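You operate a simulated robot arm through the tools that you are given. There is no shell and no other tool.

You run a simulated robot arm. Do the job below in one go: nothing can be reset, and whatever is moved stays where it is left.

## Task
Put things in order on the stock bench top. At the end: the red hand roller stands where the blue foam spacer stood; the wrap wad stands where the green pass tag stood; the green pass tag stands where the red hand roller stood; the blue foam spacer from the stock bench top stands on top of the orange card print; whatever was shut is shut again. Leave all else as you found it, and nothing knocked over.

It is judged by the outcome, as a careful person would: the job done as asked, and still so three seconds after it is handed in. It fails if anything else is knocked over, pushed out of place, dropped, spilled or broken.

## Robot
A 6-joint arm with a two-finger parallel gripper, fixed in place. Base frame: the origin is at the foot of the arm, x ahead of it, y to its left, z up; the work surface is at about z = 0. Units: mm, degrees, N and s.
With the tool pointing down near the work surface it reaches from about 160 to 420 mm from the base axis. Its first joint turns from -66.0 to 66.0 degrees. Payload 1.57 kg.
The TCP is the grasp point between the finger pads, 30 mm short of the fingertips. In the tool frame z runs along the fingers and y along their closing line. The gripper opens to 80 mm. The fingers are 17 mm wide and 12 mm thick; the gripper's body (40 by 82 mm) begins 80 mm behind the TCP.
Orientation is that of the tool frame in the base frame, as a unit quaternion [x, y, z, w]. With the fingers straight down and closing along the base's y, the tool's x points along the base's -x, its y along +y and its z along -z.

## Interface
- The arm moves only by the tool drive_tool. Its argument "targets" is a list of rows, each an object (a shift or turn left out is 0, a gripper value left out holds the last) with "grip": the finger opening in mm, from 0 to 80; "delta_pos": the shift along the base's x, y, z in mm, a list of three; "angular": the turn, a rotation vector about the base's x, y, z in degrees, a list of three. In form: [{"grip": grip, "delta_pos": [dx, dy, dz], "angular": [rx, ry, rz]}, ...]. A call has 1 to 20 rows; each row shifts and turns the commanded pose from where the row before left it. Each row takes 0.2 s and may step no farther than 50 mm and 8.6 degrees from the row before; otherwise, or with a gripper value out of range, the whole call is refused. Where a pose cannot be reached the arm comes as near as it can. A force on the tool above 40 N (or 10 N above the force at the start of the call, whichever is more), or a blocked arm, ends the call early, and 0.2 s more pass. Each finger travels about 153 mm/s and halts on what it meets, pressing with about 32 N; the grip force reading is that of the motor and also rises with nothing between the fingers. The clock runs only during rows and for 0.2 s after the last one: add rows that do not move to give the fingers time. It gives the time, the measured TCP pose, the force on the tool (base axes), the opening and the grip force at its end, in the units of the frame above (readings bear some noise), with the torque about the TCP (base axes, N m) and any sound that the robot's microphone picked up.
- Cameras (640 x 400 px; columns grow to the right, rows downward): "scene" is fixed at [40.8, -323.4, 425.6]; the picture's right is [0.89, -0.45, 0.00], its down [-0.29, -0.58, -0.76] and it looks along [0.34, 0.68, -0.65] (base axes); focal length 227 px, centre (320, 200). "wrist" rides on the gripper at [72, -7, -122] in the tool frame; the picture's right is [0.09, 1.00, 0.00], its down [-0.84, 0.08, -0.54] and it looks along [-0.54, 0.05, 0.84] (tool axes); focal length 238 px, centre (320, 200). There is no depth. A picture from a camera that has moved, and an enlarged one, comes with that camera's place and axes in the base frame and with its lens. The place of the scene camera against the robot may be out by one fixed shift of up to 12 mm in any direction.
- get_image(camera): a new picture of that camera. No time passes.
- zoom(camera, box): a new picture of the part [left, top, right, bottom] of that camera's present view, enlarged. No time passes.
- hand_in(): hands the job in; it is judged then, once.

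Nothing tells you positions but the pictures and the camera data. Unless the task says otherwise, let go and move clear before handing in.

The tools are called by a JSON object that holds its "name" and its "arguments". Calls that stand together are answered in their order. drive_tool: Moves the arm, as the interface text tells. Its arguments: {"type":"object","properties":{"targets":{"type":"array","items":{"type":"object","properties":{"grip":{"type":"number"},"delta_pos":{"type":"array","items":{"type":"number"}},"angular":{"type":"array","items":{"type":"number"}}}}}},"required":["targets"]} The other tools are called the same way: get_image (camera) takes a picture; zoom (camera, box) takes an enlarged picture of a part of a camera's view; hand_in () hands the job in.

At the start:

```text
time: 0.0
position: [219.5, -64.8, 259.2]
ee_rot: [-0.001, 1.0, 0.0, 0.0]
contact_force: [-0.8, -0.4, 1.1]
torque: [-0.01, 0.02, -0.02]
opening: 80.0
grasp_force: 0.0
```

scene: 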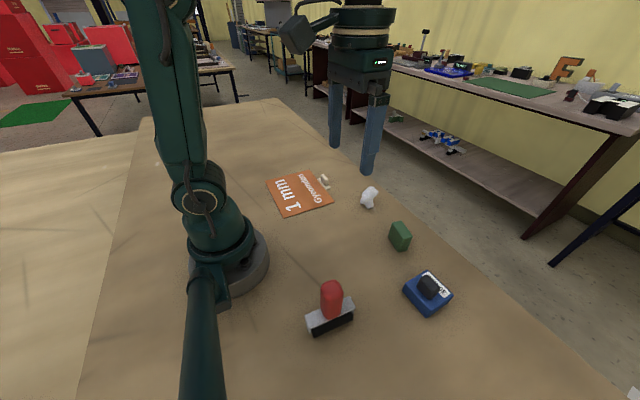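
wrist: 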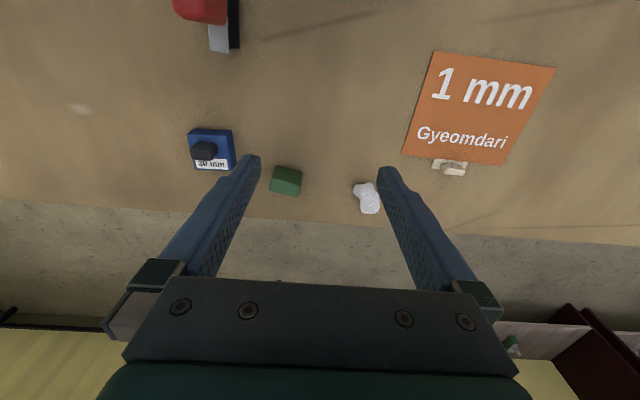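

I see a bench with a red-handled roller, a blue block with a dark knob or object on it, a green block, a white wad and an orange card with a small clip-like thing. I'll look closer before moving.

{"name": "zoom", "arguments": {"camera": "scene", "box": [260, 160, 480, 340]}}

{"name": "zoom", "arguments": {"camera": "wrist", "box": [160, 0, 400, 220]}}

{"name": "zoom", "arguments": {"camera": "scene", "box": [380, 210, 480, 330]}}

{"name": "zoom", "arguments": {"camera": "scene", "box": [255, 160, 395, 230]}}

{"name": "zoom", "arguments": {"camera": "wrist", "box": [380, 40, 580, 190]}}

```text
2.22 times, centred on (370, 250) of scene
camera zoom: at [40.8, -323.4, 425.6], right [0.89, -0.45, 0.0], down [-0.29, -0.58, -0.76], along [0.34, 0.68, -0.65], focal length 505 px, centre (209, 89)
```

zoom: 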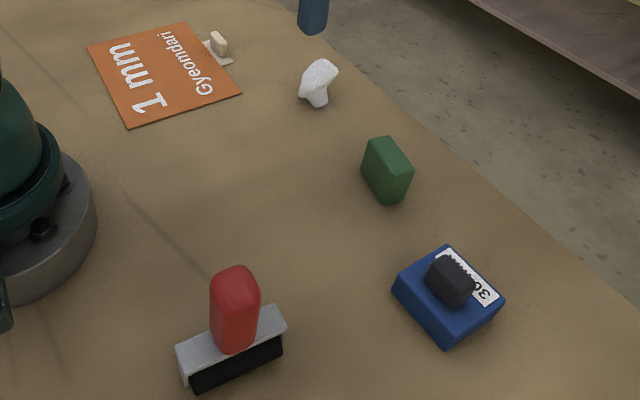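

```text
1.82 times, centred on (280, 110) of wrist
camera zoom: at [147.8, -71.9, 380.6], right [-0.09, 1.0, 0.0], down [0.84, 0.08, 0.54], along [0.54, 0.05, -0.84], focal length 433 px, centre (393, 364)
```

zoom: 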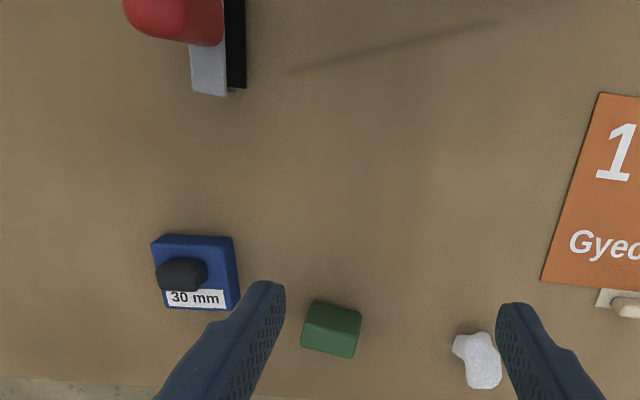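

```text
3.33 times, centred on (430, 270) of scene
camera zoom: at [40.8, -323.4, 425.6], right [0.89, -0.45, 0.0], down [-0.29, -0.58, -0.76], along [0.34, 0.68, -0.65], focal length 757 px, centre (-47, -33)
```

zoom: 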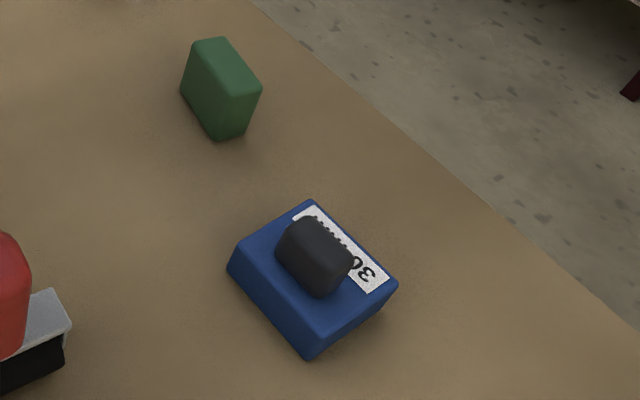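

```text
4.57 times, centred on (325, 195) of scene
camera zoom: at [40.8, -323.4, 425.6], right [0.89, -0.45, 0.0], down [-0.29, -0.58, -0.76], along [0.34, 0.68, -0.65], focal length 1039 px, centre (297, 223)
```

zoom: 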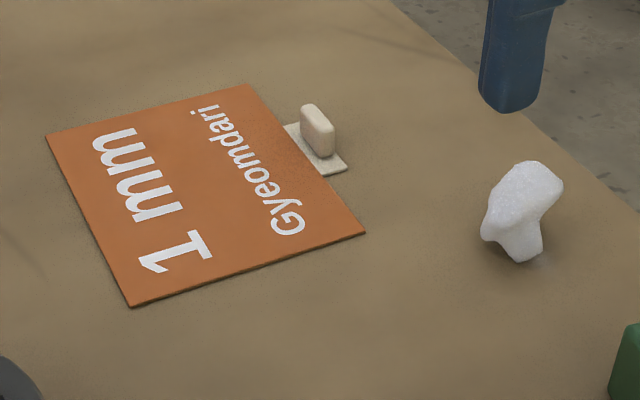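

```text
2.67 times, centred on (480, 115) of wrist
camera zoom: at [147.8, -71.9, 380.6], right [-0.09, 1.0, 0.0], down [0.84, 0.08, 0.54], along [0.54, 0.05, -0.84], focal length 636 px, centre (-107, 427)
```

zoom: 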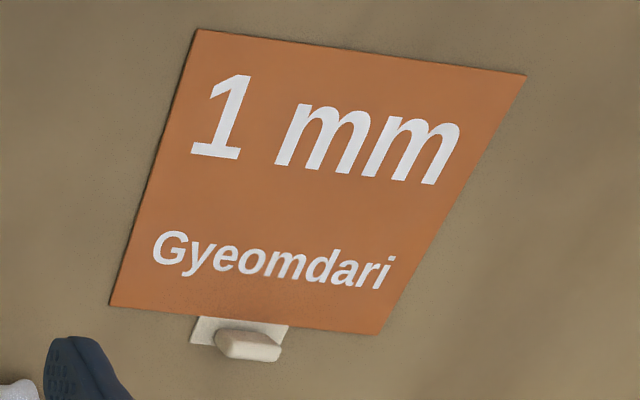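

The blue spacer appears to be near (301,-234), the roller near (131,-180), the tag near (349,-113), the wad near (371,36) and the card centre near (214,172). I'll shift the wrist camera over the right side for a better view of the roller and spacer.

{"name": "drive_tool", "arguments": {"targets": [{"delta_pos": [-10, -25, 0]}, {"delta_pos": [-10, -25, 0]}, {"delta_pos": [-5, -25, 0]}, {"delta_pos": [-5, -25, 0]}, {"delta_pos": [0, 0, 0]}]}}

{"name": "get_image", "arguments": {"camera": "wrist"}}

{"name": "zoom", "arguments": {"camera": "scene", "box": [290, 260, 370, 350]}}

```text
time: 1.2
position: [189.9, -165.3, 258.9]
ee_rot: [-0.001, 1.0, -0.001, 0.0]
contact_force: [0.9, -0.7, 0.5]
torque: [0.0, 0.0, -0.01]
opening: 79.8
grasp_force: 0.1
```

```text
taken
camera wrist: at [117.7, -171.8, 380.2], right [-0.09, 1.0, 0.0], down [0.84, 0.08, 0.54], along [0.54, 0.05, -0.84], focal length 238 px, centre (320, 200)
```

wrist: 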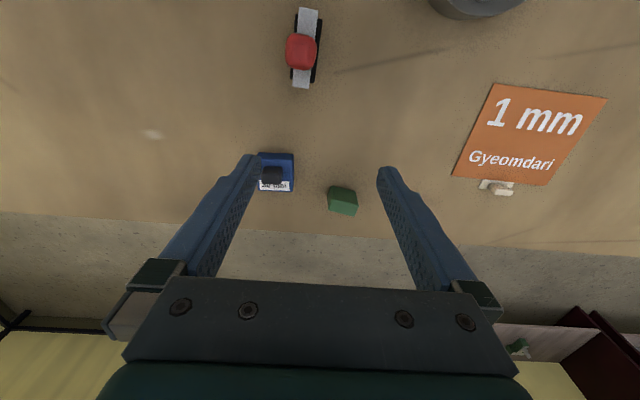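

```text
4.44 times, centred on (330, 305) of scene
camera zoom: at [40.8, -323.4, 425.6], right [0.89, -0.45, 0.0], down [-0.29, -0.58, -0.76], along [0.34, 0.68, -0.65], focal length 1010 px, centre (276, -267)
```

zoom: 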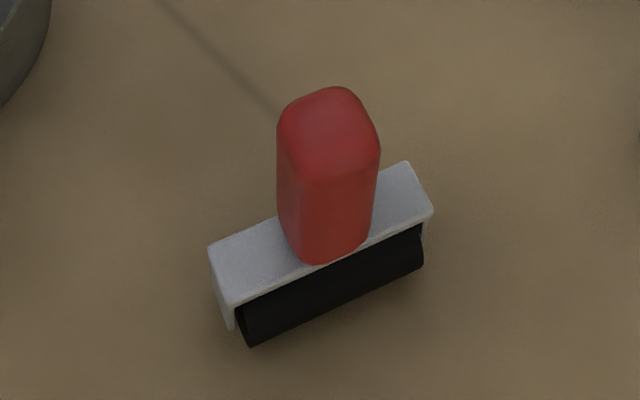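

The roller is now in view below the camera: an upright red handle on a bracket with a black roll. I'll zoom in for accurate positions.

{"name": "zoom", "arguments": {"camera": "wrist", "box": [260, 0, 360, 100]}}

{"name": "zoom", "arguments": {"camera": "wrist", "box": [240, 140, 370, 220]}}

```text
4.00 times, centred on (310, 50) of wrist
camera zoom: at [117.7, -171.8, 380.2], right [-0.09, 1.0, 0.0], down [0.84, 0.08, 0.54], along [0.54, 0.05, -0.84], focal length 953 px, centre (360, 800)
```

zoom: 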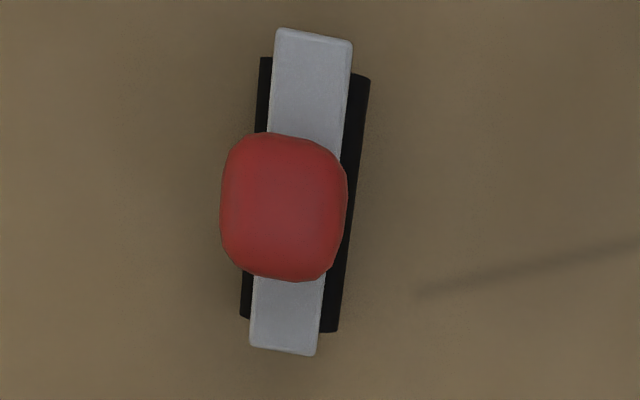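

```text
4.92 times, centred on (305, 180) of wrist
camera zoom: at [117.7, -171.8, 380.2], right [-0.09, 1.0, 0.0], down [0.84, 0.08, 0.54], along [0.54, 0.05, -0.84], focal length 1173 px, centre (394, 298)
```

zoom: 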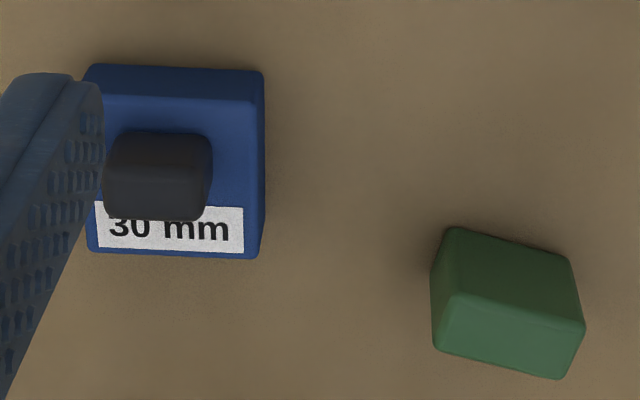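

Estimates: spacer 57x57x30 at about (303,-230), yaw +4°. Roller handle at about (124.5,-190), tag about 48x23x45 at (345,-111), yaw -10°. Next I'll look at the wad and card side.

{"name": "drive_tool", "arguments": {"targets": [{"delta_pos": [0, 35, 0]}, {"delta_pos": [0, 35, 0]}, {"delta_pos": [0, 35, 0]}, {"delta_pos": [0, 35, 0]}, {"delta_pos": [0, 35, 0]}, {"delta_pos": [0, 35, 0]}, {"delta_pos": [0, 35, 0]}, {"delta_pos": [0, 0, 0]}]}}

{"name": "get_image", "arguments": {"camera": "wrist"}}

{"name": "zoom", "arguments": {"camera": "wrist", "box": [260, 140, 360, 220]}}

{"name": "zoom", "arguments": {"camera": "wrist", "box": [300, 40, 480, 200]}}

{"name": "get_image", "arguments": {"camera": "scene"}}

```text
time: 3.0
position: [191.3, 79.2, 260.0]
ee_rot: [-0.001, 1.0, 0.0, 0.001]
contact_force: [0.4, 0.4, 0.4]
torque: [-0.02, 0.02, -0.03]
opening: 79.8
grasp_force: 0.1
```

```text
taken
camera wrist: at [118.6, 72.5, 380.3], right [-0.09, 1.0, 0.0], down [0.84, 0.08, 0.54], along [0.54, 0.05, -0.84], focal length 238 px, centre (320, 200)
```

wrist: 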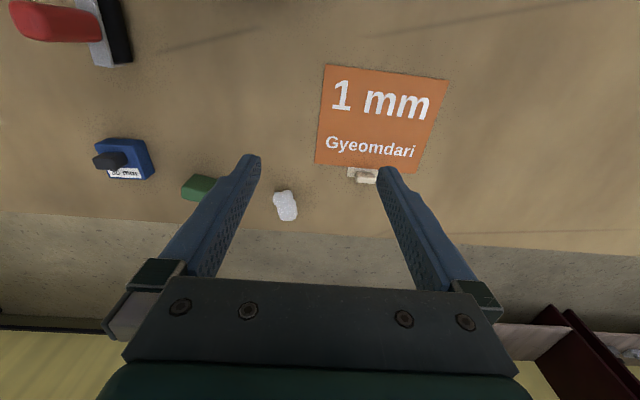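

```text
5.00 times, centred on (310, 180) of wrist
camera zoom: at [118.6, 72.5, 380.3], right [-0.09, 1.0, 0.0], down [0.84, 0.08, 0.54], along [0.54, 0.05, -0.84], focal length 1192 px, centre (370, 300)
```

zoom: 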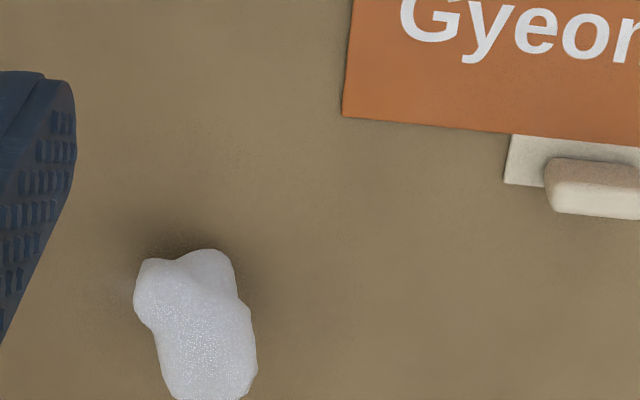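

```text
2.50 times, centred on (390, 120) of wrist
camera zoom: at [118.6, 72.5, 380.3], right [-0.09, 1.0, 0.0], down [0.84, 0.08, 0.54], along [0.54, 0.05, -0.84], focal length 596 px, centre (145, 400)
```

zoom: 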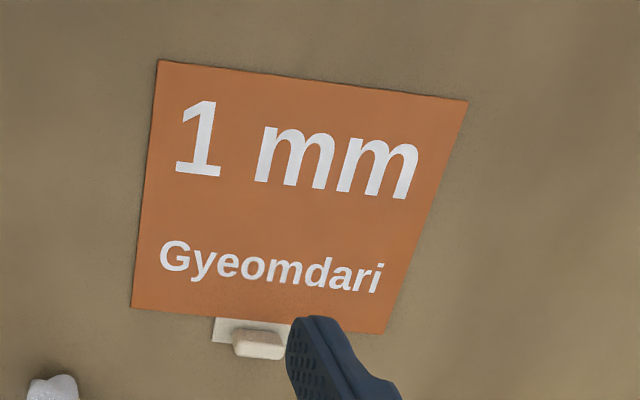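

```text
taken
```

scene: 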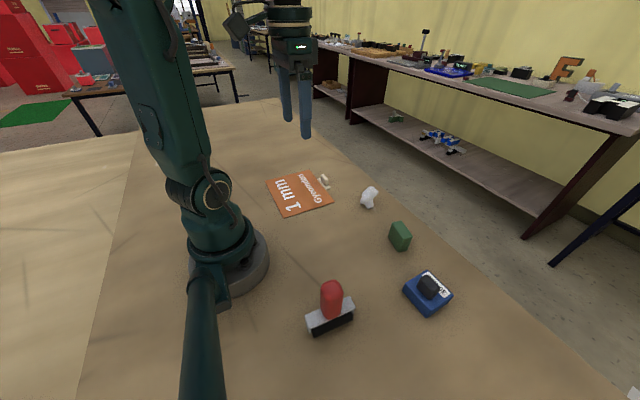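

The card spans about x 139–290, y 79–260, with its centre near (215,170). I need the full outline of the wad.

{"name": "zoom", "arguments": {"camera": "wrist", "box": [260, 175, 320, 235]}}

{"name": "zoom", "arguments": {"camera": "scene", "box": [345, 175, 395, 220]}}

```text
6.67 times, centred on (290, 205) of wrist
camera zoom: at [118.6, 72.5, 380.3], right [-0.09, 1.0, 0.0], down [0.84, 0.08, 0.54], along [0.54, 0.05, -0.84], focal length 1589 px, centre (520, 167)
```

zoom: 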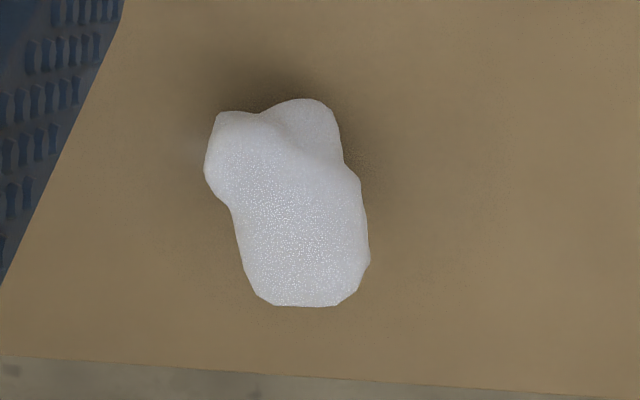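

```text
8.89 times, centred on (370, 198) of scene
camera zoom: at [40.8, -323.3, 425.6], right [0.89, -0.45, 0.0], down [-0.29, -0.58, -0.76], along [0.34, 0.68, -0.65], focal length 2020 px, centre (-124, 222)
```

zoom: 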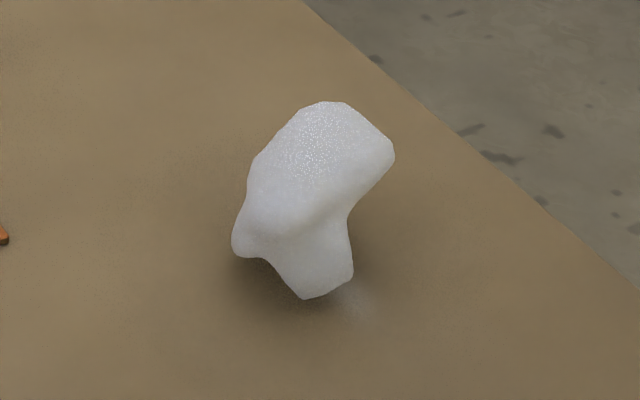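

The wad is roughly at (362,31), up to 60 mm tall and about 35 mm wide in y. Next I'll move over the spacer and check alignment.

{"name": "drive_tool", "arguments": {"targets": [{"delta_pos": [11.2, -31, 0]}, {"delta_pos": [11.2, -31, 0]}, {"delta_pos": [11.2, -31, 0]}, {"delta_pos": [11.2, -31, 0]}, {"delta_pos": [11.2, -31, 0]}, {"delta_pos": [11.2, -31, 0]}, {"delta_pos": [11.2, -31, 0]}, {"delta_pos": [11.2, -31, 0]}, {"delta_pos": [11.2, -31, 0]}, {"delta_pos": [11.2, -30, 0]}, {"delta_pos": [0, 0, -30], "angular": [0, 0, 3.5]}, {"delta_pos": [0, 0, -30]}, {"delta_pos": [0, 0, -30]}, {"delta_pos": [0, 0, -20]}, {"delta_pos": [0, 0, 0]}]}}

{"name": "get_image", "arguments": {"camera": "wrist"}}

{"name": "get_image", "arguments": {"camera": "scene"}}

```text
time: 6.2
position: [276.0, -214.2, 124.4]
ee_rot: [-0.031, 1.0, 0.0, 0.001]
contact_force: [-0.3, 0.3, -0.6]
torque: [0.0, 0.02, 0.02]
opening: 79.9
grasp_force: 0.0
out of reach, approached as far as the arm can: row 9, 10
```

```text
taken
camera wrist: at [204.5, -223.6, 245.8], right [-0.15, 0.99, 0.0], down [0.83, 0.13, 0.54], along [0.54, 0.08, -0.84], focal length 238 px, centre (320, 200)
```

wrist: 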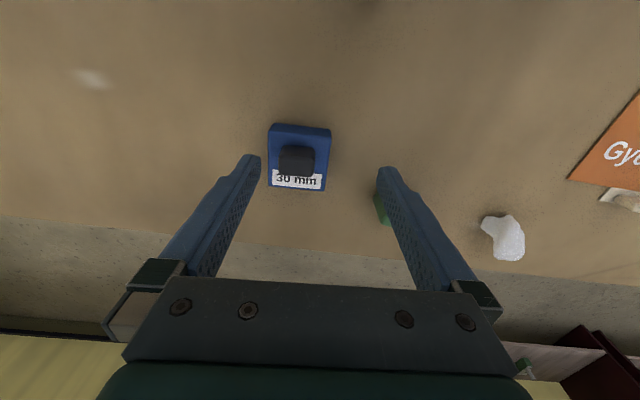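

```text
taken
```

scene: 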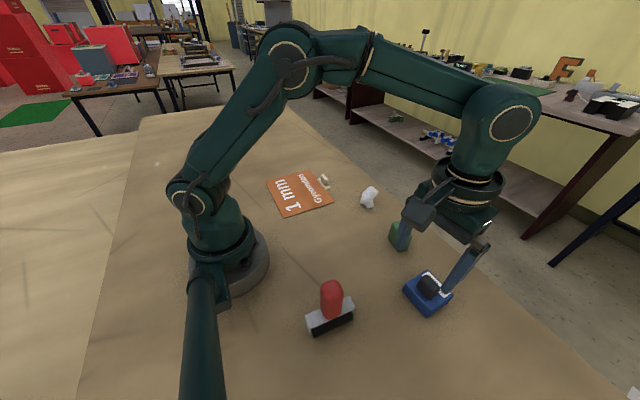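

The arm hit its reach limit at height, and it's now at (276,-214,124). I'll re-measure the spacer from here.

{"name": "zoom", "arguments": {"camera": "wrist", "box": [250, 110, 350, 200]}}

```text
4.44 times, centred on (300, 155) of wrist
camera zoom: at [204.5, -223.6, 245.8], right [-0.15, 0.99, 0.0], down [0.83, 0.13, 0.54], along [0.54, 0.08, -0.84], focal length 1059 px, centre (409, 400)
```

zoom: 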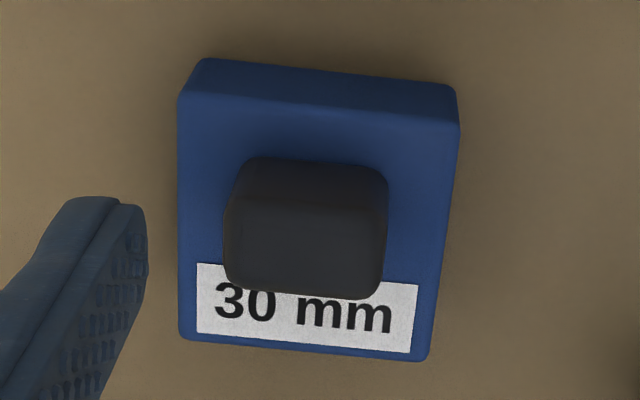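

The spacer centre measures (303,-230), yaw about 2.5°. I'll align above it, then descend astride its body.

{"name": "drive_tool", "arguments": {"targets": [{"delta_pos": [14, -8, 0], "angular": [0, 0, -1]}, {"delta_pos": [13.3, -7.8, 0]}, {"delta_pos": [0, 0, -20]}, {"delta_pos": [0, 0, -20]}, {"delta_pos": [0, 0, 0]}]}}

{"name": "get_image", "arguments": {"camera": "wrist"}}

{"name": "zoom", "arguments": {"camera": "scene", "box": [350, 180, 510, 330]}}

```text
time: 7.4
position: [302.4, -228.9, 84.3]
ee_rot: [-0.023, 1.0, 0.0, 0.001]
contact_force: [-0.4, 0.0, 0.5]
torque: [0.0, -0.03, 0.02]
opening: 79.9
grasp_force: 0.1
```

```text
taken
camera wrist: at [231.4, -238.5, 205.5], right [-0.14, 0.99, 0.0], down [0.83, 0.12, 0.54], along [0.54, 0.07, -0.84], focal length 238 px, centre (320, 200)
```

wrist: 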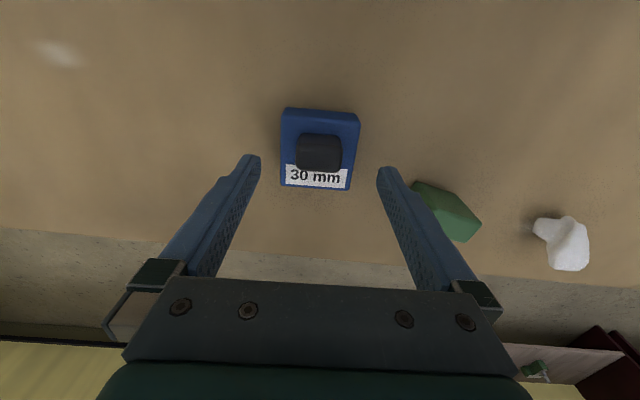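

```text
2.67 times, centred on (430, 255) of scene
camera zoom: at [40.8, -323.4, 425.6], right [0.89, -0.45, 0.0], down [-0.29, -0.58, -0.76], along [0.34, 0.68, -0.65], focal length 606 px, centre (27, 53)
```

zoom: 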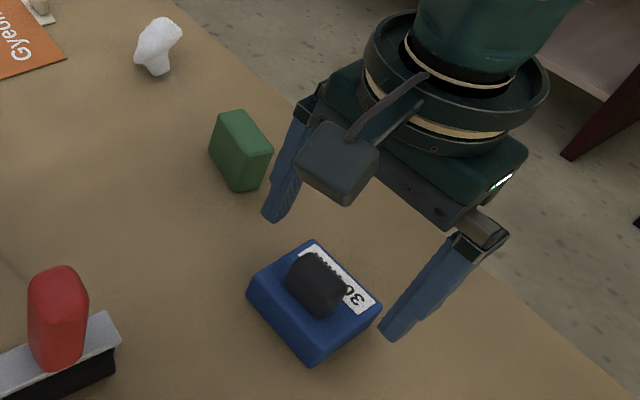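

The spacer is centred between the fingers. Descending and closing on its body.

{"name": "drive_tool", "arguments": {"targets": [{"delta_pos": [0.5, -1, -16]}, {"delta_pos": [0, 0, -16]}, {"delta_pos": [0, 0, -14]}, {"delta_pos": [0, 0, 0]}]}}

{"name": "get_image", "arguments": {"camera": "scene"}}

```text
time: 8.4
position: [302.8, -228.9, 39.2]
ee_rot: [-0.023, 1.0, 0.0, 0.002]
contact_force: [0.2, -0.2, -0.7]
torque: [-0.02, 0.01, 0.0]
opening: 79.9
grasp_force: 0.1
```

```text
taken
```

scene: 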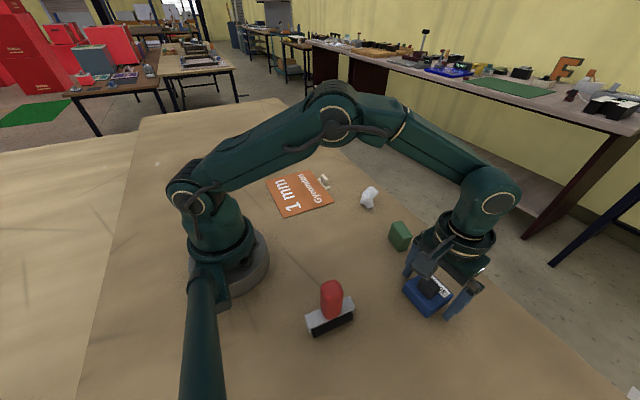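

{"name": "drive_tool", "arguments": {"targets": [{"grip": 65}, {"grip": 50}, {"grip": 40}, {"grip": 40}, {"grip": 40}]}}

{"name": "zoom", "arguments": {"camera": "wrist", "box": [220, 80, 420, 220]}}

```text
time: 9.6
position: [303.6, -229.0, 39.3]
ee_rot: [-0.023, 1.0, 0.0, 0.0]
contact_force: [0.2, -0.4, 0.5]
torque: [-0.01, -0.06, 0.03]
opening: 58.6
grasp_force: 31.8
```

```text
2.86 times, centred on (320, 150) of wrist
camera zoom: at [231.5, -239.5, 159.7], right [-0.14, 0.99, 0.0], down [0.83, 0.12, 0.54], along [0.54, 0.07, -0.84], focal length 681 px, centre (320, 343)
```

zoom: 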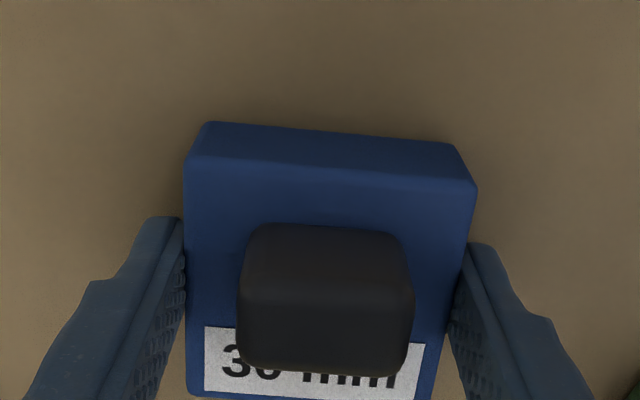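

The body is gripped at 58.6 mm. Lifting straight up a little to check.

{"name": "drive_tool", "arguments": {"targets": [{"delta_pos": [0, 0, 8]}, {"delta_pos": [0, 0, 12]}, {"delta_pos": [0, 0, 20]}, {"delta_pos": [0, 0, 20]}, {"delta_pos": [0, 0, 0]}]}}

{"name": "get_image", "arguments": {"camera": "scene"}}

{"name": "get_image", "arguments": {"camera": "wrist"}}

```text
time: 10.8
position: [303.3, -229.1, 99.3]
ee_rot: [-0.023, 1.0, 0.0, 0.001]
contact_force: [-0.1, 0.2, -0.4]
torque: [-0.01, 0.02, 0.0]
opening: 58.9
grasp_force: 31.5
```

```text
taken
```

scene: 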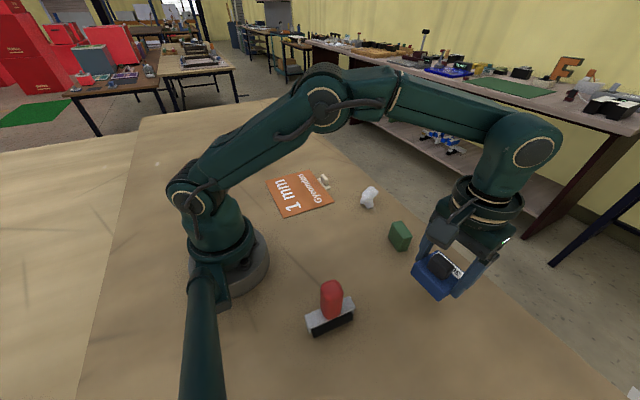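

```text
taken
camera wrist: at [231.8, -239.7, 220.5], right [-0.14, 0.99, 0.0], down [0.83, 0.12, 0.54], along [0.54, 0.08, -0.84], focal length 238 px, centre (320, 200)
```

wrist: 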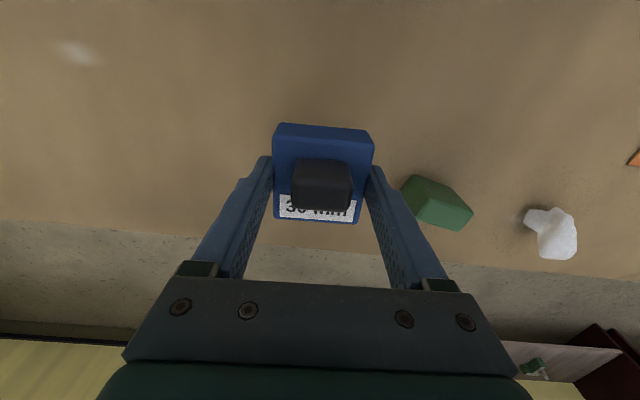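

The spacer is held securely and level. Carrying it high and inward, then over to the card.

{"name": "drive_tool", "arguments": {"targets": [{"delta_pos": [-15, 22.5, 15]}, {"delta_pos": [-15, 22.5, 15]}, {"delta_pos": [-15, 22.5, 15]}, {"delta_pos": [-15, 22.5, 15]}, {"delta_pos": [-2.8, 30.9, 0]}, {"delta_pos": [-2.8, 30.9, 0]}, {"delta_pos": [-2.8, 30.9, 0]}, {"delta_pos": [-2.8, 30.9, 0]}, {"delta_pos": [-2.8, 30.9, 0]}, {"delta_pos": [-2.8, 30.9, 0]}, {"delta_pos": [-2.8, 30.9, 0]}, {"delta_pos": [-2.8, 30.9, 0]}, {"delta_pos": [-2.8, 30.9, 0]}, {"delta_pos": [-2.8, 30.9, 0]}, {"delta_pos": [0, 0, 0], "angular": [0, 0, -2.5]}]}}

{"name": "get_image", "arguments": {"camera": "wrist"}}

{"name": "get_image", "arguments": {"camera": "scene"}}

```text
time: 14.0
position: [214.8, 170.1, 160.1]
ee_rot: [-0.001, 1.0, 0.0, 0.001]
contact_force: [0.8, -0.3, -0.2]
torque: [0.02, -0.02, -0.01]
opening: 58.8
grasp_force: 32.0
```

```text
taken
camera wrist: at [142.6, 162.4, 280.3], right [-0.09, 1.0, 0.0], down [0.84, 0.08, 0.54], along [0.54, 0.05, -0.84], focal length 238 px, centre (320, 200)
```

wrist: 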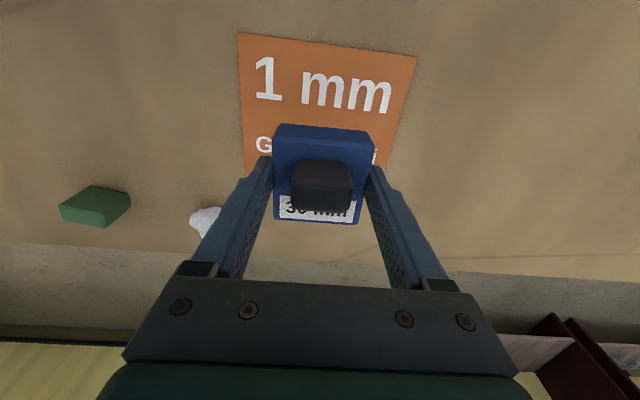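

```text
taken
```

scene: 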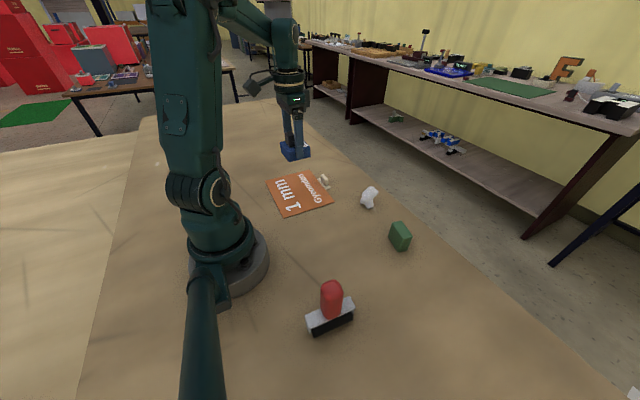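

Above the card centre. Lowering to just over the card surface.

{"name": "drive_tool", "arguments": {"targets": [{"delta_pos": [0, 0, -30]}, {"delta_pos": [0, 0, -30]}, {"delta_pos": [0, 0, -25]}, {"delta_pos": [0, 0, -20]}, {"delta_pos": [0, 0, -8]}, {"delta_pos": [0, 0, -4]}, {"delta_pos": [0, 0, 0]}]}}

{"name": "zoom", "arguments": {"camera": "scene", "box": [250, 140, 370, 230]}}

{"name": "get_image", "arguments": {"camera": "wrist"}}

```text
time: 15.6
position: [216.1, 170.0, 42.0]
ee_rot: [-0.002, 1.0, 0.0, 0.001]
contact_force: [0.3, 0.2, -0.1]
torque: [-0.04, -0.01, 0.02]
opening: 58.8
grasp_force: 32.0
```

```text
4.44 times, centred on (310, 185) of scene
camera zoom: at [40.8, -323.4, 425.6], right [0.89, -0.45, 0.0], down [-0.29, -0.58, -0.76], along [0.34, 0.68, -0.65], focal length 1010 px, centre (364, 267)
```

zoom: 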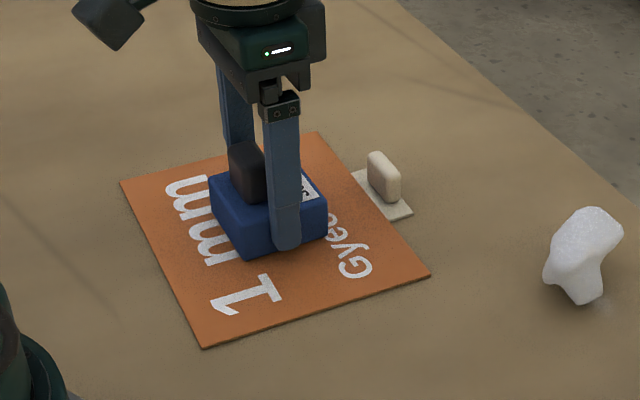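

```text
taken
camera wrist: at [143.2, 162.7, 162.4], right [-0.09, 1.0, 0.0], down [0.84, 0.08, 0.54], along [0.54, 0.05, -0.84], focal length 238 px, centre (320, 200)
```

wrist: 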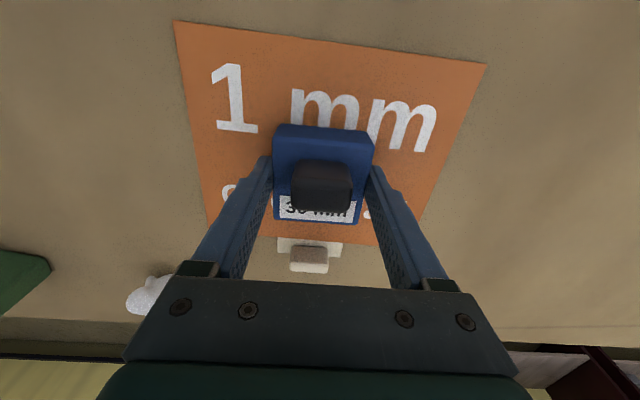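

It's about 1–2 mm above the card. Easing down until contact, then releasing.

{"name": "drive_tool", "arguments": {"targets": [{"delta_pos": [0, 0, -0.7]}, {"delta_pos": [0, 0, -0.7]}, {"delta_pos": [0, 0, 0]}]}}

```text
time: 16.4
position: [215.9, 170.6, 42.0]
ee_rot: [-0.001, 1.0, 0.001, 0.002]
contact_force: [-2.3, 1.1, 21.2]
torque: [-0.08, 0.03, 0.01]
opening: 58.8
grasp_force: 32.6
```

Contact is felt (21 N up). Easing off slightly and opening.

{"name": "drive_tool", "arguments": {"targets": [{"delta_pos": [0, 0, 0.7]}, {"delta_pos": [0, 0, 0]}, {"grip": 64}, {"grip": 72}, {"grip": 80}, {"grip": 80}]}}

{"name": "drive_tool", "arguments": {"targets": [{"delta_pos": [0, 0, 15]}, {"delta_pos": [0, 0, 25]}, {"delta_pos": [0, 0, 40]}, {"delta_pos": [0, 0, 40]}, {"delta_pos": [0, 0, 30]}, {"delta_pos": [0, 0, 0]}]}}

{"name": "get_image", "arguments": {"camera": "wrist"}}

{"name": "zoom", "arguments": {"camera": "scene", "box": [250, 140, 370, 230]}}

```text
time: 17.8
position: [215.2, 169.2, 41.5]
ee_rot: [0.0, 1.0, -0.001, 0.001]
contact_force: [-0.2, 0.1, -0.1]
torque: [0.0, -0.03, 0.02]
opening: 80.0
grasp_force: 0.0
```

```text
time: 19.2
position: [214.0, 168.5, 192.0]
ee_rot: [-0.002, 1.0, -0.001, 0.001]
contact_force: [-0.1, -0.8, 0.1]
torque: [-0.02, 0.04, 0.01]
opening: 80.0
grasp_force: 0.0
```

```text
taken
camera wrist: at [142.4, 162.4, 312.5], right [-0.09, 1.0, 0.0], down [0.84, 0.08, 0.54], along [0.54, 0.05, -0.84], focal length 238 px, centre (320, 200)
```

wrist: 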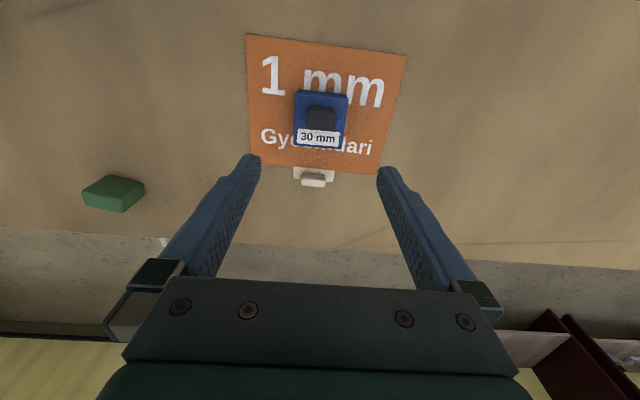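

```text
4.44 times, centred on (310, 185) of scene
camera zoom: at [40.8, -323.4, 425.6], right [0.89, -0.45, 0.0], down [-0.29, -0.58, -0.76], along [0.34, 0.68, -0.65], focal length 1010 px, centre (364, 267)
```

zoom: 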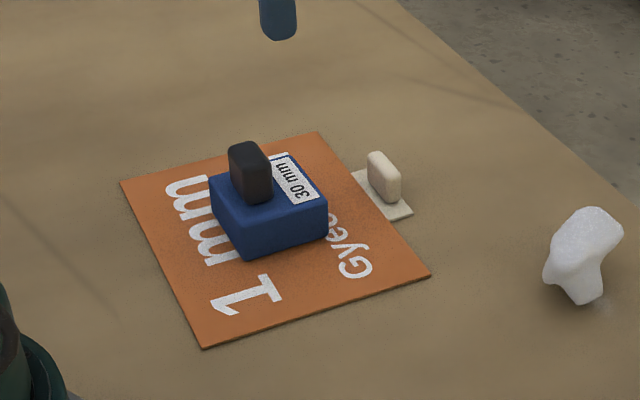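

The spacer sits centred on the card. Now swinging over to the roller.

{"name": "drive_tool", "arguments": {"targets": [{"delta_pos": [-1.8, -31, 1]}, {"delta_pos": [-1.8, -31, 1]}, {"delta_pos": [-1.8, -31, 1]}, {"delta_pos": [-1.8, -31, 1]}, {"delta_pos": [-1.8, -31, 1]}, {"delta_pos": [-1.8, -31, 1]}, {"delta_pos": [-1.8, -31, 1]}, {"delta_pos": [-1.8, -31, 1]}, {"delta_pos": [-15, -22, 0]}, {"delta_pos": [-15, -22, 0]}, {"delta_pos": [-15, -22, 0]}, {"delta_pos": [-15, -22, 0]}, {"delta_pos": [-15, -22, 0]}, {"delta_pos": [0, 0, 0]}]}}

{"name": "get_image", "arguments": {"camera": "wrist"}}

{"name": "get_image", "arguments": {"camera": "scene"}}

```text
time: 22.2
position: [126.7, -189.6, 198.3]
ee_rot: [-0.001, 1.0, 0.001, 0.001]
contact_force: [-0.3, -0.9, -0.8]
torque: [0.0, 0.01, 0.0]
opening: 79.9
grasp_force: 0.0
```

```text
taken
camera wrist: at [54.2, -196.4, 320.1], right [-0.09, 1.0, 0.0], down [0.84, 0.08, 0.54], along [0.54, 0.05, -0.84], focal length 238 px, centre (320, 200)
```

wrist: 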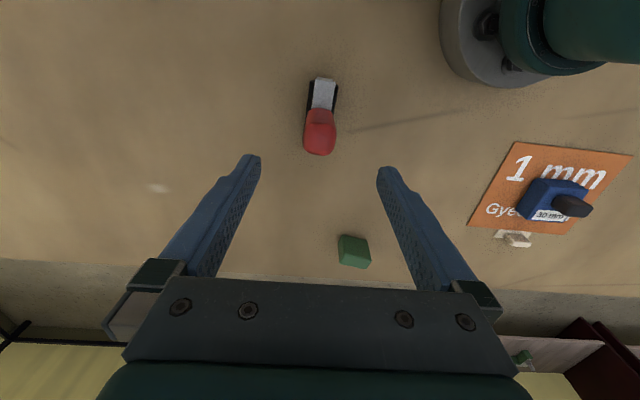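

```text
taken
```

scene: 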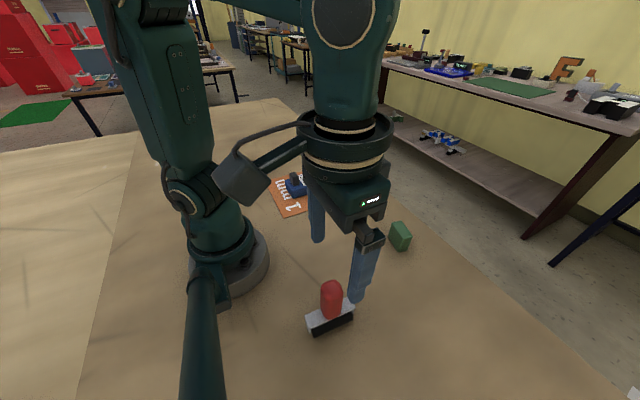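

{"name": "zoom", "arguments": {"camera": "wrist", "box": [270, 65, 370, 165]}}

```text
4.00 times, centred on (320, 115) of wrist
camera zoom: at [54.2, -196.4, 320.1], right [-0.09, 1.0, 0.0], down [0.84, 0.08, 0.54], along [0.54, 0.05, -0.84], focal length 953 px, centre (320, 540)
```

zoom: 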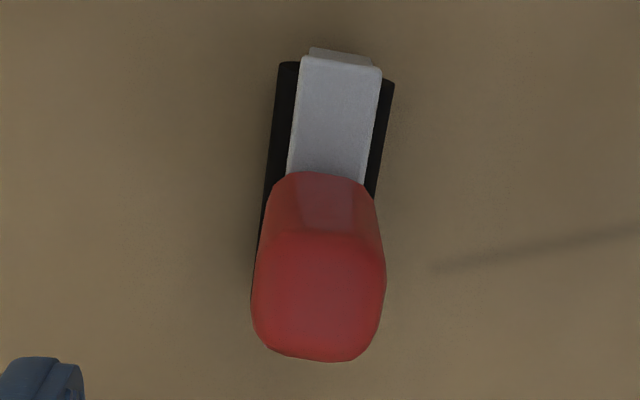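

The handle measures about 25x30 mm centred at (125,-190), with its top around z 108. Aligning yaw -3° and descending to TCP z≈78.

{"name": "drive_tool", "arguments": {"targets": [{"delta_pos": [-1, -0.8, -10], "angular": [0, 0, -3]}, {"delta_pos": [0, 0, -20]}, {"delta_pos": [0, 0, -20]}, {"delta_pos": [0, 0, -20]}, {"delta_pos": [0, 0, -20]}, {"delta_pos": [0, 0, -20]}, {"delta_pos": [0, 0, -10]}, {"delta_pos": [0, 0, 0]}]}}

{"name": "get_image", "arguments": {"camera": "wrist"}}

{"name": "zoom", "arguments": {"camera": "scene", "box": [260, 210, 420, 350]}}

```text
time: 24.0
position: [125.7, -190.6, 78.6]
ee_rot: [0.025, 1.0, 0.0, 0.0]
contact_force: [0.0, 0.0, 0.3]
torque: [0.01, -0.02, -0.01]
opening: 80.0
grasp_force: 0.1
```

```text
taken
camera wrist: at [52.3, -192.8, 200.0], right [-0.04, 1.0, 0.0], down [0.84, 0.04, 0.54], along [0.54, 0.02, -0.84], focal length 238 px, centre (320, 200)
```

wrist: 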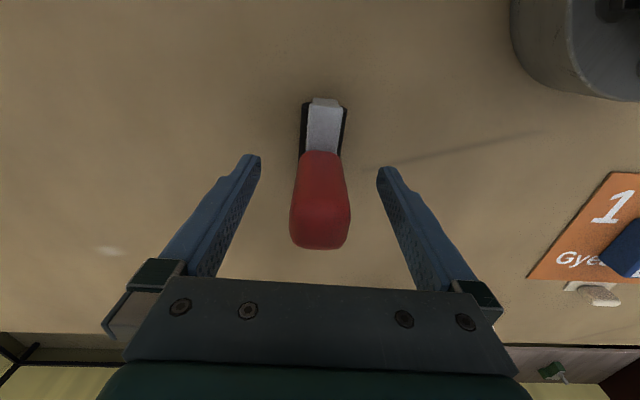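

```text
2.86 times, centred on (340, 280) of scene
camera zoom: at [40.8, -323.4, 425.6], right [0.89, -0.45, 0.0], down [-0.29, -0.58, -0.76], along [0.34, 0.68, -0.65], focal length 649 px, centre (263, -29)
```

zoom: 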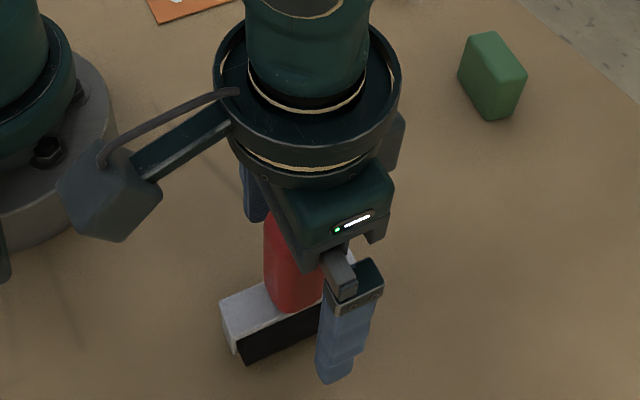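

The handle is centred between the fingers. Closing.

{"name": "drive_tool", "arguments": {"targets": [{"grip": 60}, {"grip": 45}, {"grip": 35}, {"grip": 25}, {"grip": 15}, {"grip": 15}, {"grip": 15}]}}

{"name": "get_image", "arguments": {"camera": "wrist"}}

```text
time: 25.6
position: [124.5, -190.4, 79.4]
ee_rot: [0.026, 1.0, 0.0, 0.001]
contact_force: [0.3, 0.7, 2.0]
torque: [0.0, 0.03, -0.03]
opening: 29.9
grasp_force: 32.3
```

```text
taken
camera wrist: at [52.4, -192.8, 200.2], right [-0.04, 1.0, 0.0], down [0.84, 0.04, 0.54], along [0.54, 0.02, -0.84], focal length 238 px, centre (320, 200)
```

wrist: 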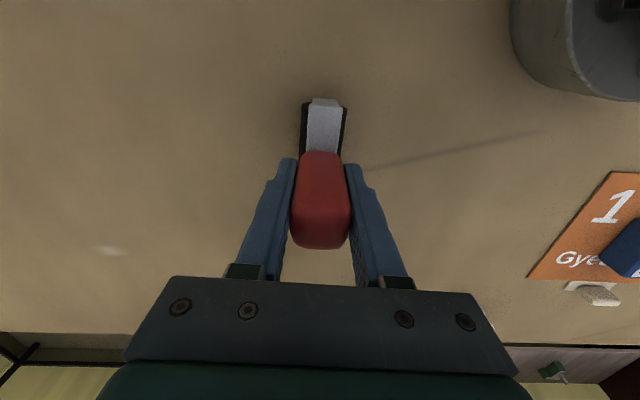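

Gripped at 30 mm. Lifting and checking.

{"name": "drive_tool", "arguments": {"targets": [{"delta_pos": [0, 0, 6]}, {"delta_pos": [0, 0, 10]}, {"delta_pos": [0, 0, 15]}, {"delta_pos": [0, 0, 0]}]}}

{"name": "get_image", "arguments": {"camera": "scene"}}

{"name": "get_image", "arguments": {"camera": "wrist"}}

```text
time: 26.6
position: [125.2, -189.8, 110.7]
ee_rot: [0.025, 1.0, -0.001, 0.001]
contact_force: [0.1, 0.9, -1.0]
torque: [-0.05, 0.02, 0.0]
opening: 29.6
grasp_force: 32.4
```

```text
taken
```

scene: 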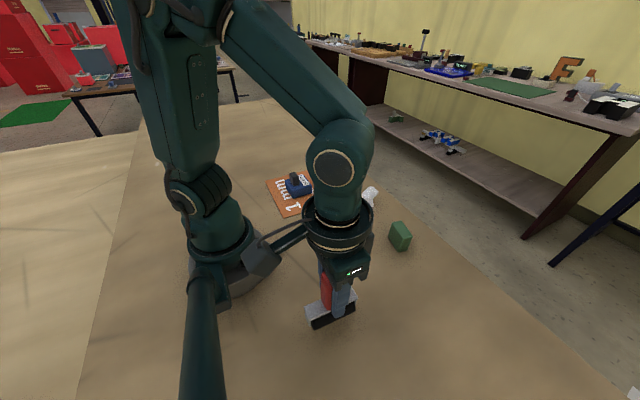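

```text
taken
camera wrist: at [52.8, -193.1, 231.6], right [-0.04, 1.0, 0.0], down [0.84, 0.04, 0.54], along [0.54, 0.02, -0.84], focal length 238 px, centre (320, 200)
```

wrist: 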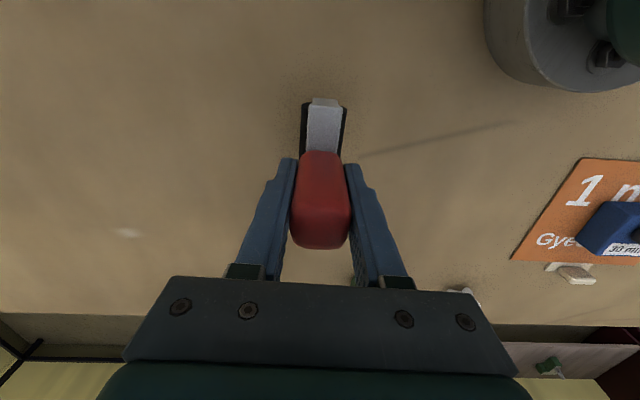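

The roller is held upright. Carrying it low to the vacated spacer spot at (303,-230).

{"name": "drive_tool", "arguments": {"targets": [{"delta_pos": [19.8, -4.5, 0]}, {"delta_pos": [19.8, -4.5, 0]}, {"delta_pos": [19.8, -4.5, 0]}, {"delta_pos": [19.8, -4.5, 0]}, {"delta_pos": [19.8, -4.5, 0]}, {"delta_pos": [19.8, -4.5, 0]}, {"delta_pos": [19.8, -4.5, 0]}, {"delta_pos": [19.8, -4.5, 0]}, {"delta_pos": [19.8, -4, 0]}, {"delta_pos": [0, 0, 0]}]}}

{"name": "get_image", "arguments": {"camera": "wrist"}}

{"name": "get_image", "arguments": {"camera": "scene"}}

```text
time: 28.8
position: [302.8, -228.7, 110.5]
ee_rot: [0.025, 1.0, 0.0, 0.002]
contact_force: [0.4, 0.9, -1.2]
torque: [-0.02, 0.01, -0.02]
opening: 30.0
grasp_force: 31.8
```

```text
taken
camera wrist: at [231.1, -232.3, 230.9], right [-0.04, 1.0, 0.0], down [0.84, 0.03, 0.54], along [0.54, 0.02, -0.84], focal length 238 px, centre (320, 200)
```

wrist: 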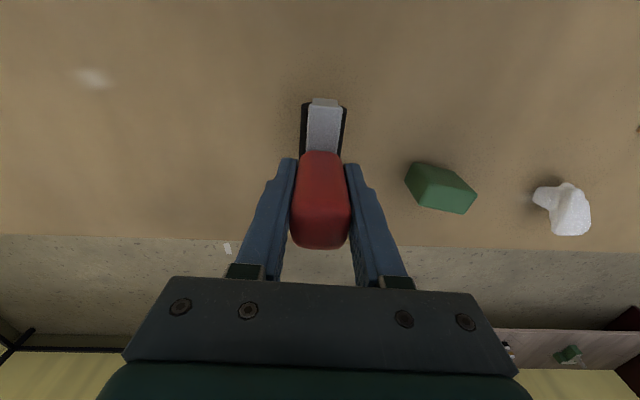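

```text
taken
```

scene: 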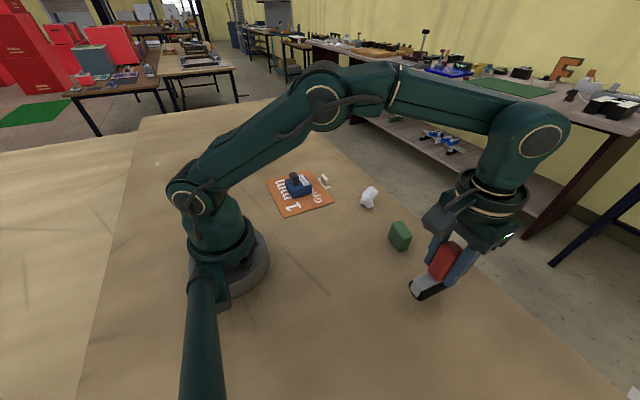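

Directly over the target and upright. Lowering gently.

{"name": "drive_tool", "arguments": {"targets": [{"delta_pos": [0, -1, -12]}, {"delta_pos": [0, 0, -10]}, {"delta_pos": [0, 0, -5]}, {"delta_pos": [0, 0, -2]}, {"delta_pos": [0, 0, 0]}]}}

{"name": "zoom", "arguments": {"camera": "scene", "box": [370, 200, 510, 320]}}

```text
time: 30.0
position: [304.3, -231.2, 82.2]
ee_rot: [0.025, 1.0, 0.0, 0.001]
contact_force: [0.1, 0.7, -2.0]
torque: [0.02, -0.01, -0.04]
opening: 29.6
grasp_force: 32.0
```

```text
3.33 times, centred on (440, 260) of scene
camera zoom: at [40.8, -323.4, 425.6], right [0.89, -0.45, 0.0], down [-0.29, -0.58, -0.76], along [0.34, 0.68, -0.65], focal length 757 px, centre (-80, 0)
```

zoom: 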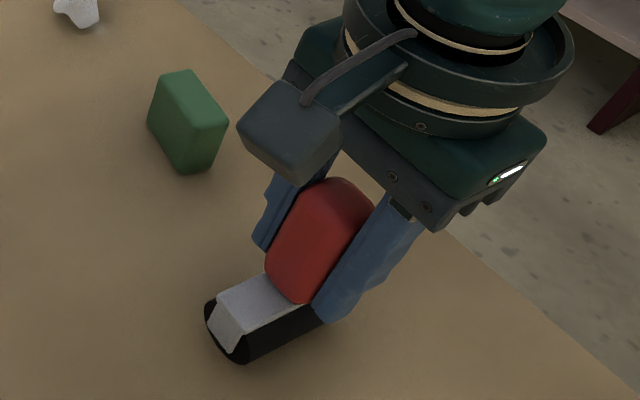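

{"name": "drive_tool", "arguments": {"targets": [{"delta_pos": [0, 0, -1]}, {"delta_pos": [0, 0, -1]}, {"delta_pos": [0, 0, 0]}]}}

```text
time: 30.8
position: [303.3, -230.5, 79.7]
ee_rot: [0.025, 1.0, -0.001, 0.001]
contact_force: [-0.6, 0.5, -1.2]
torque: [0.0, 0.01, -0.01]
opening: 29.8
grasp_force: 31.8
```

No contact yet. Another millimetre or so in small steps.

{"name": "drive_tool", "arguments": {"targets": [{"delta_pos": [0, 0, -0.7]}, {"delta_pos": [0, 0, 0]}]}}

```text
time: 31.4
position: [303.9, -230.1, 80.5]
ee_rot: [0.025, 1.0, 0.0, 0.001]
contact_force: [-1.7, 2.9, 8.8]
torque: [0.14, 0.21, -0.01]
opening: 29.4
grasp_force: 32.4
```

Light contact (about 9 N). Opening gradually and then rising clear.

{"name": "drive_tool", "arguments": {"targets": [{"grip": 34}, {"grip": 42}, {"grip": 60}, {"grip": 75}, {"grip": 75}]}}

{"name": "get_image", "arguments": {"camera": "wrist"}}

{"name": "zoom", "arguments": {"camera": "scene", "box": [370, 200, 510, 320]}}

```text
time: 32.6
position: [302.4, -229.8, 79.7]
ee_rot: [0.025, 1.0, 0.0, 0.001]
contact_force: [-0.3, 0.0, 0.4]
torque: [-0.01, 0.0, 0.03]
opening: 75.3
grasp_force: 0.1
```

```text
taken
camera wrist: at [230.9, -233.4, 199.6], right [-0.04, 1.0, 0.0], down [0.84, 0.03, 0.54], along [0.54, 0.02, -0.84], focal length 238 px, centre (320, 200)
```

wrist: 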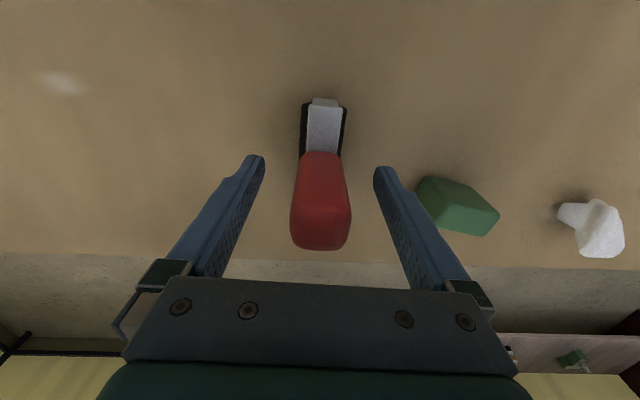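

```text
3.33 times, centred on (440, 260) of scene
camera zoom: at [40.8, -323.4, 425.6], right [0.89, -0.45, 0.0], down [-0.29, -0.58, -0.76], along [0.34, 0.68, -0.65], focal length 757 px, centre (-80, 0)
```

zoom: 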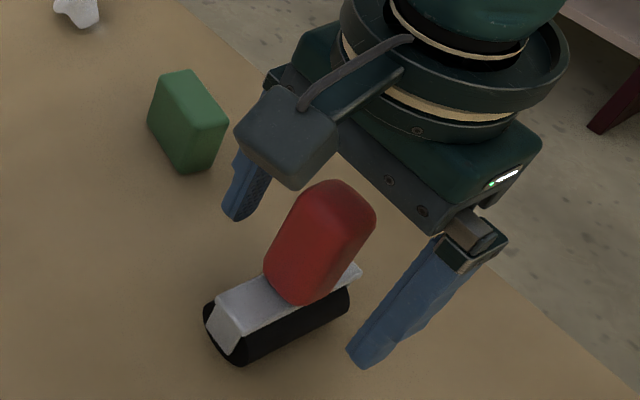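

The roller stands freely. Backing up and slightly inward between the open fingers.

{"name": "drive_tool", "arguments": {"targets": [{"delta_pos": [-2, 0, 12]}, {"delta_pos": [-4, 0, 15]}, {"delta_pos": [-6, 0, 15]}, {"delta_pos": [-8, 0, 15]}, {"delta_pos": [-10, 0, 15]}, {"delta_pos": [-10, 10, 10]}, {"delta_pos": [0, 20, 0]}, {"delta_pos": [0, 20, 0]}, {"delta_pos": [0, 20, 0]}, {"delta_pos": [0, 0, 0], "angular": [0, 0, -7]}]}}

{"name": "get_image", "arguments": {"camera": "wrist"}}

{"name": "get_image", "arguments": {"camera": "scene"}}

```text
time: 34.8
position: [264.1, -160.7, 160.3]
ee_rot: [0.088, 0.996, 0.0, 0.001]
contact_force: [1.1, 0.1, 0.0]
torque: [0.01, -0.01, 0.02]
opening: 74.7
grasp_force: 0.1
```

```text
taken
camera wrist: at [191.3, -154.4, 281.5], right [0.08, 1.0, 0.0], down [0.84, -0.07, 0.54], along [0.54, -0.04, -0.84], focal length 238 px, centre (320, 200)
```

wrist: 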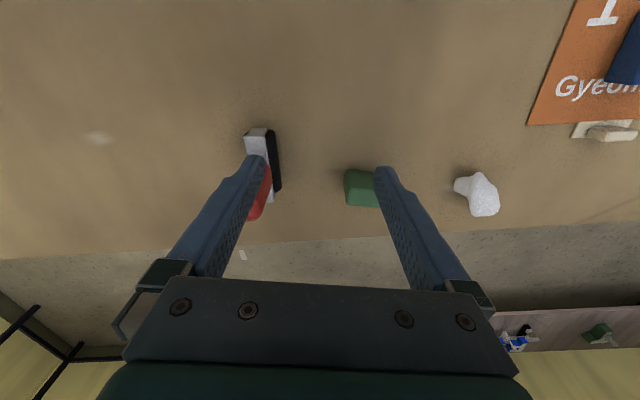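

```text
taken
```

scene: 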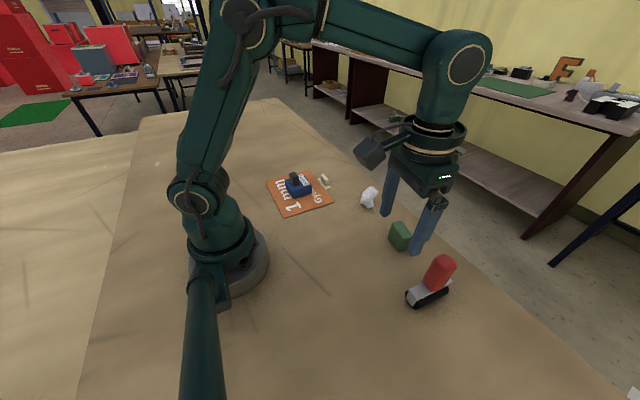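

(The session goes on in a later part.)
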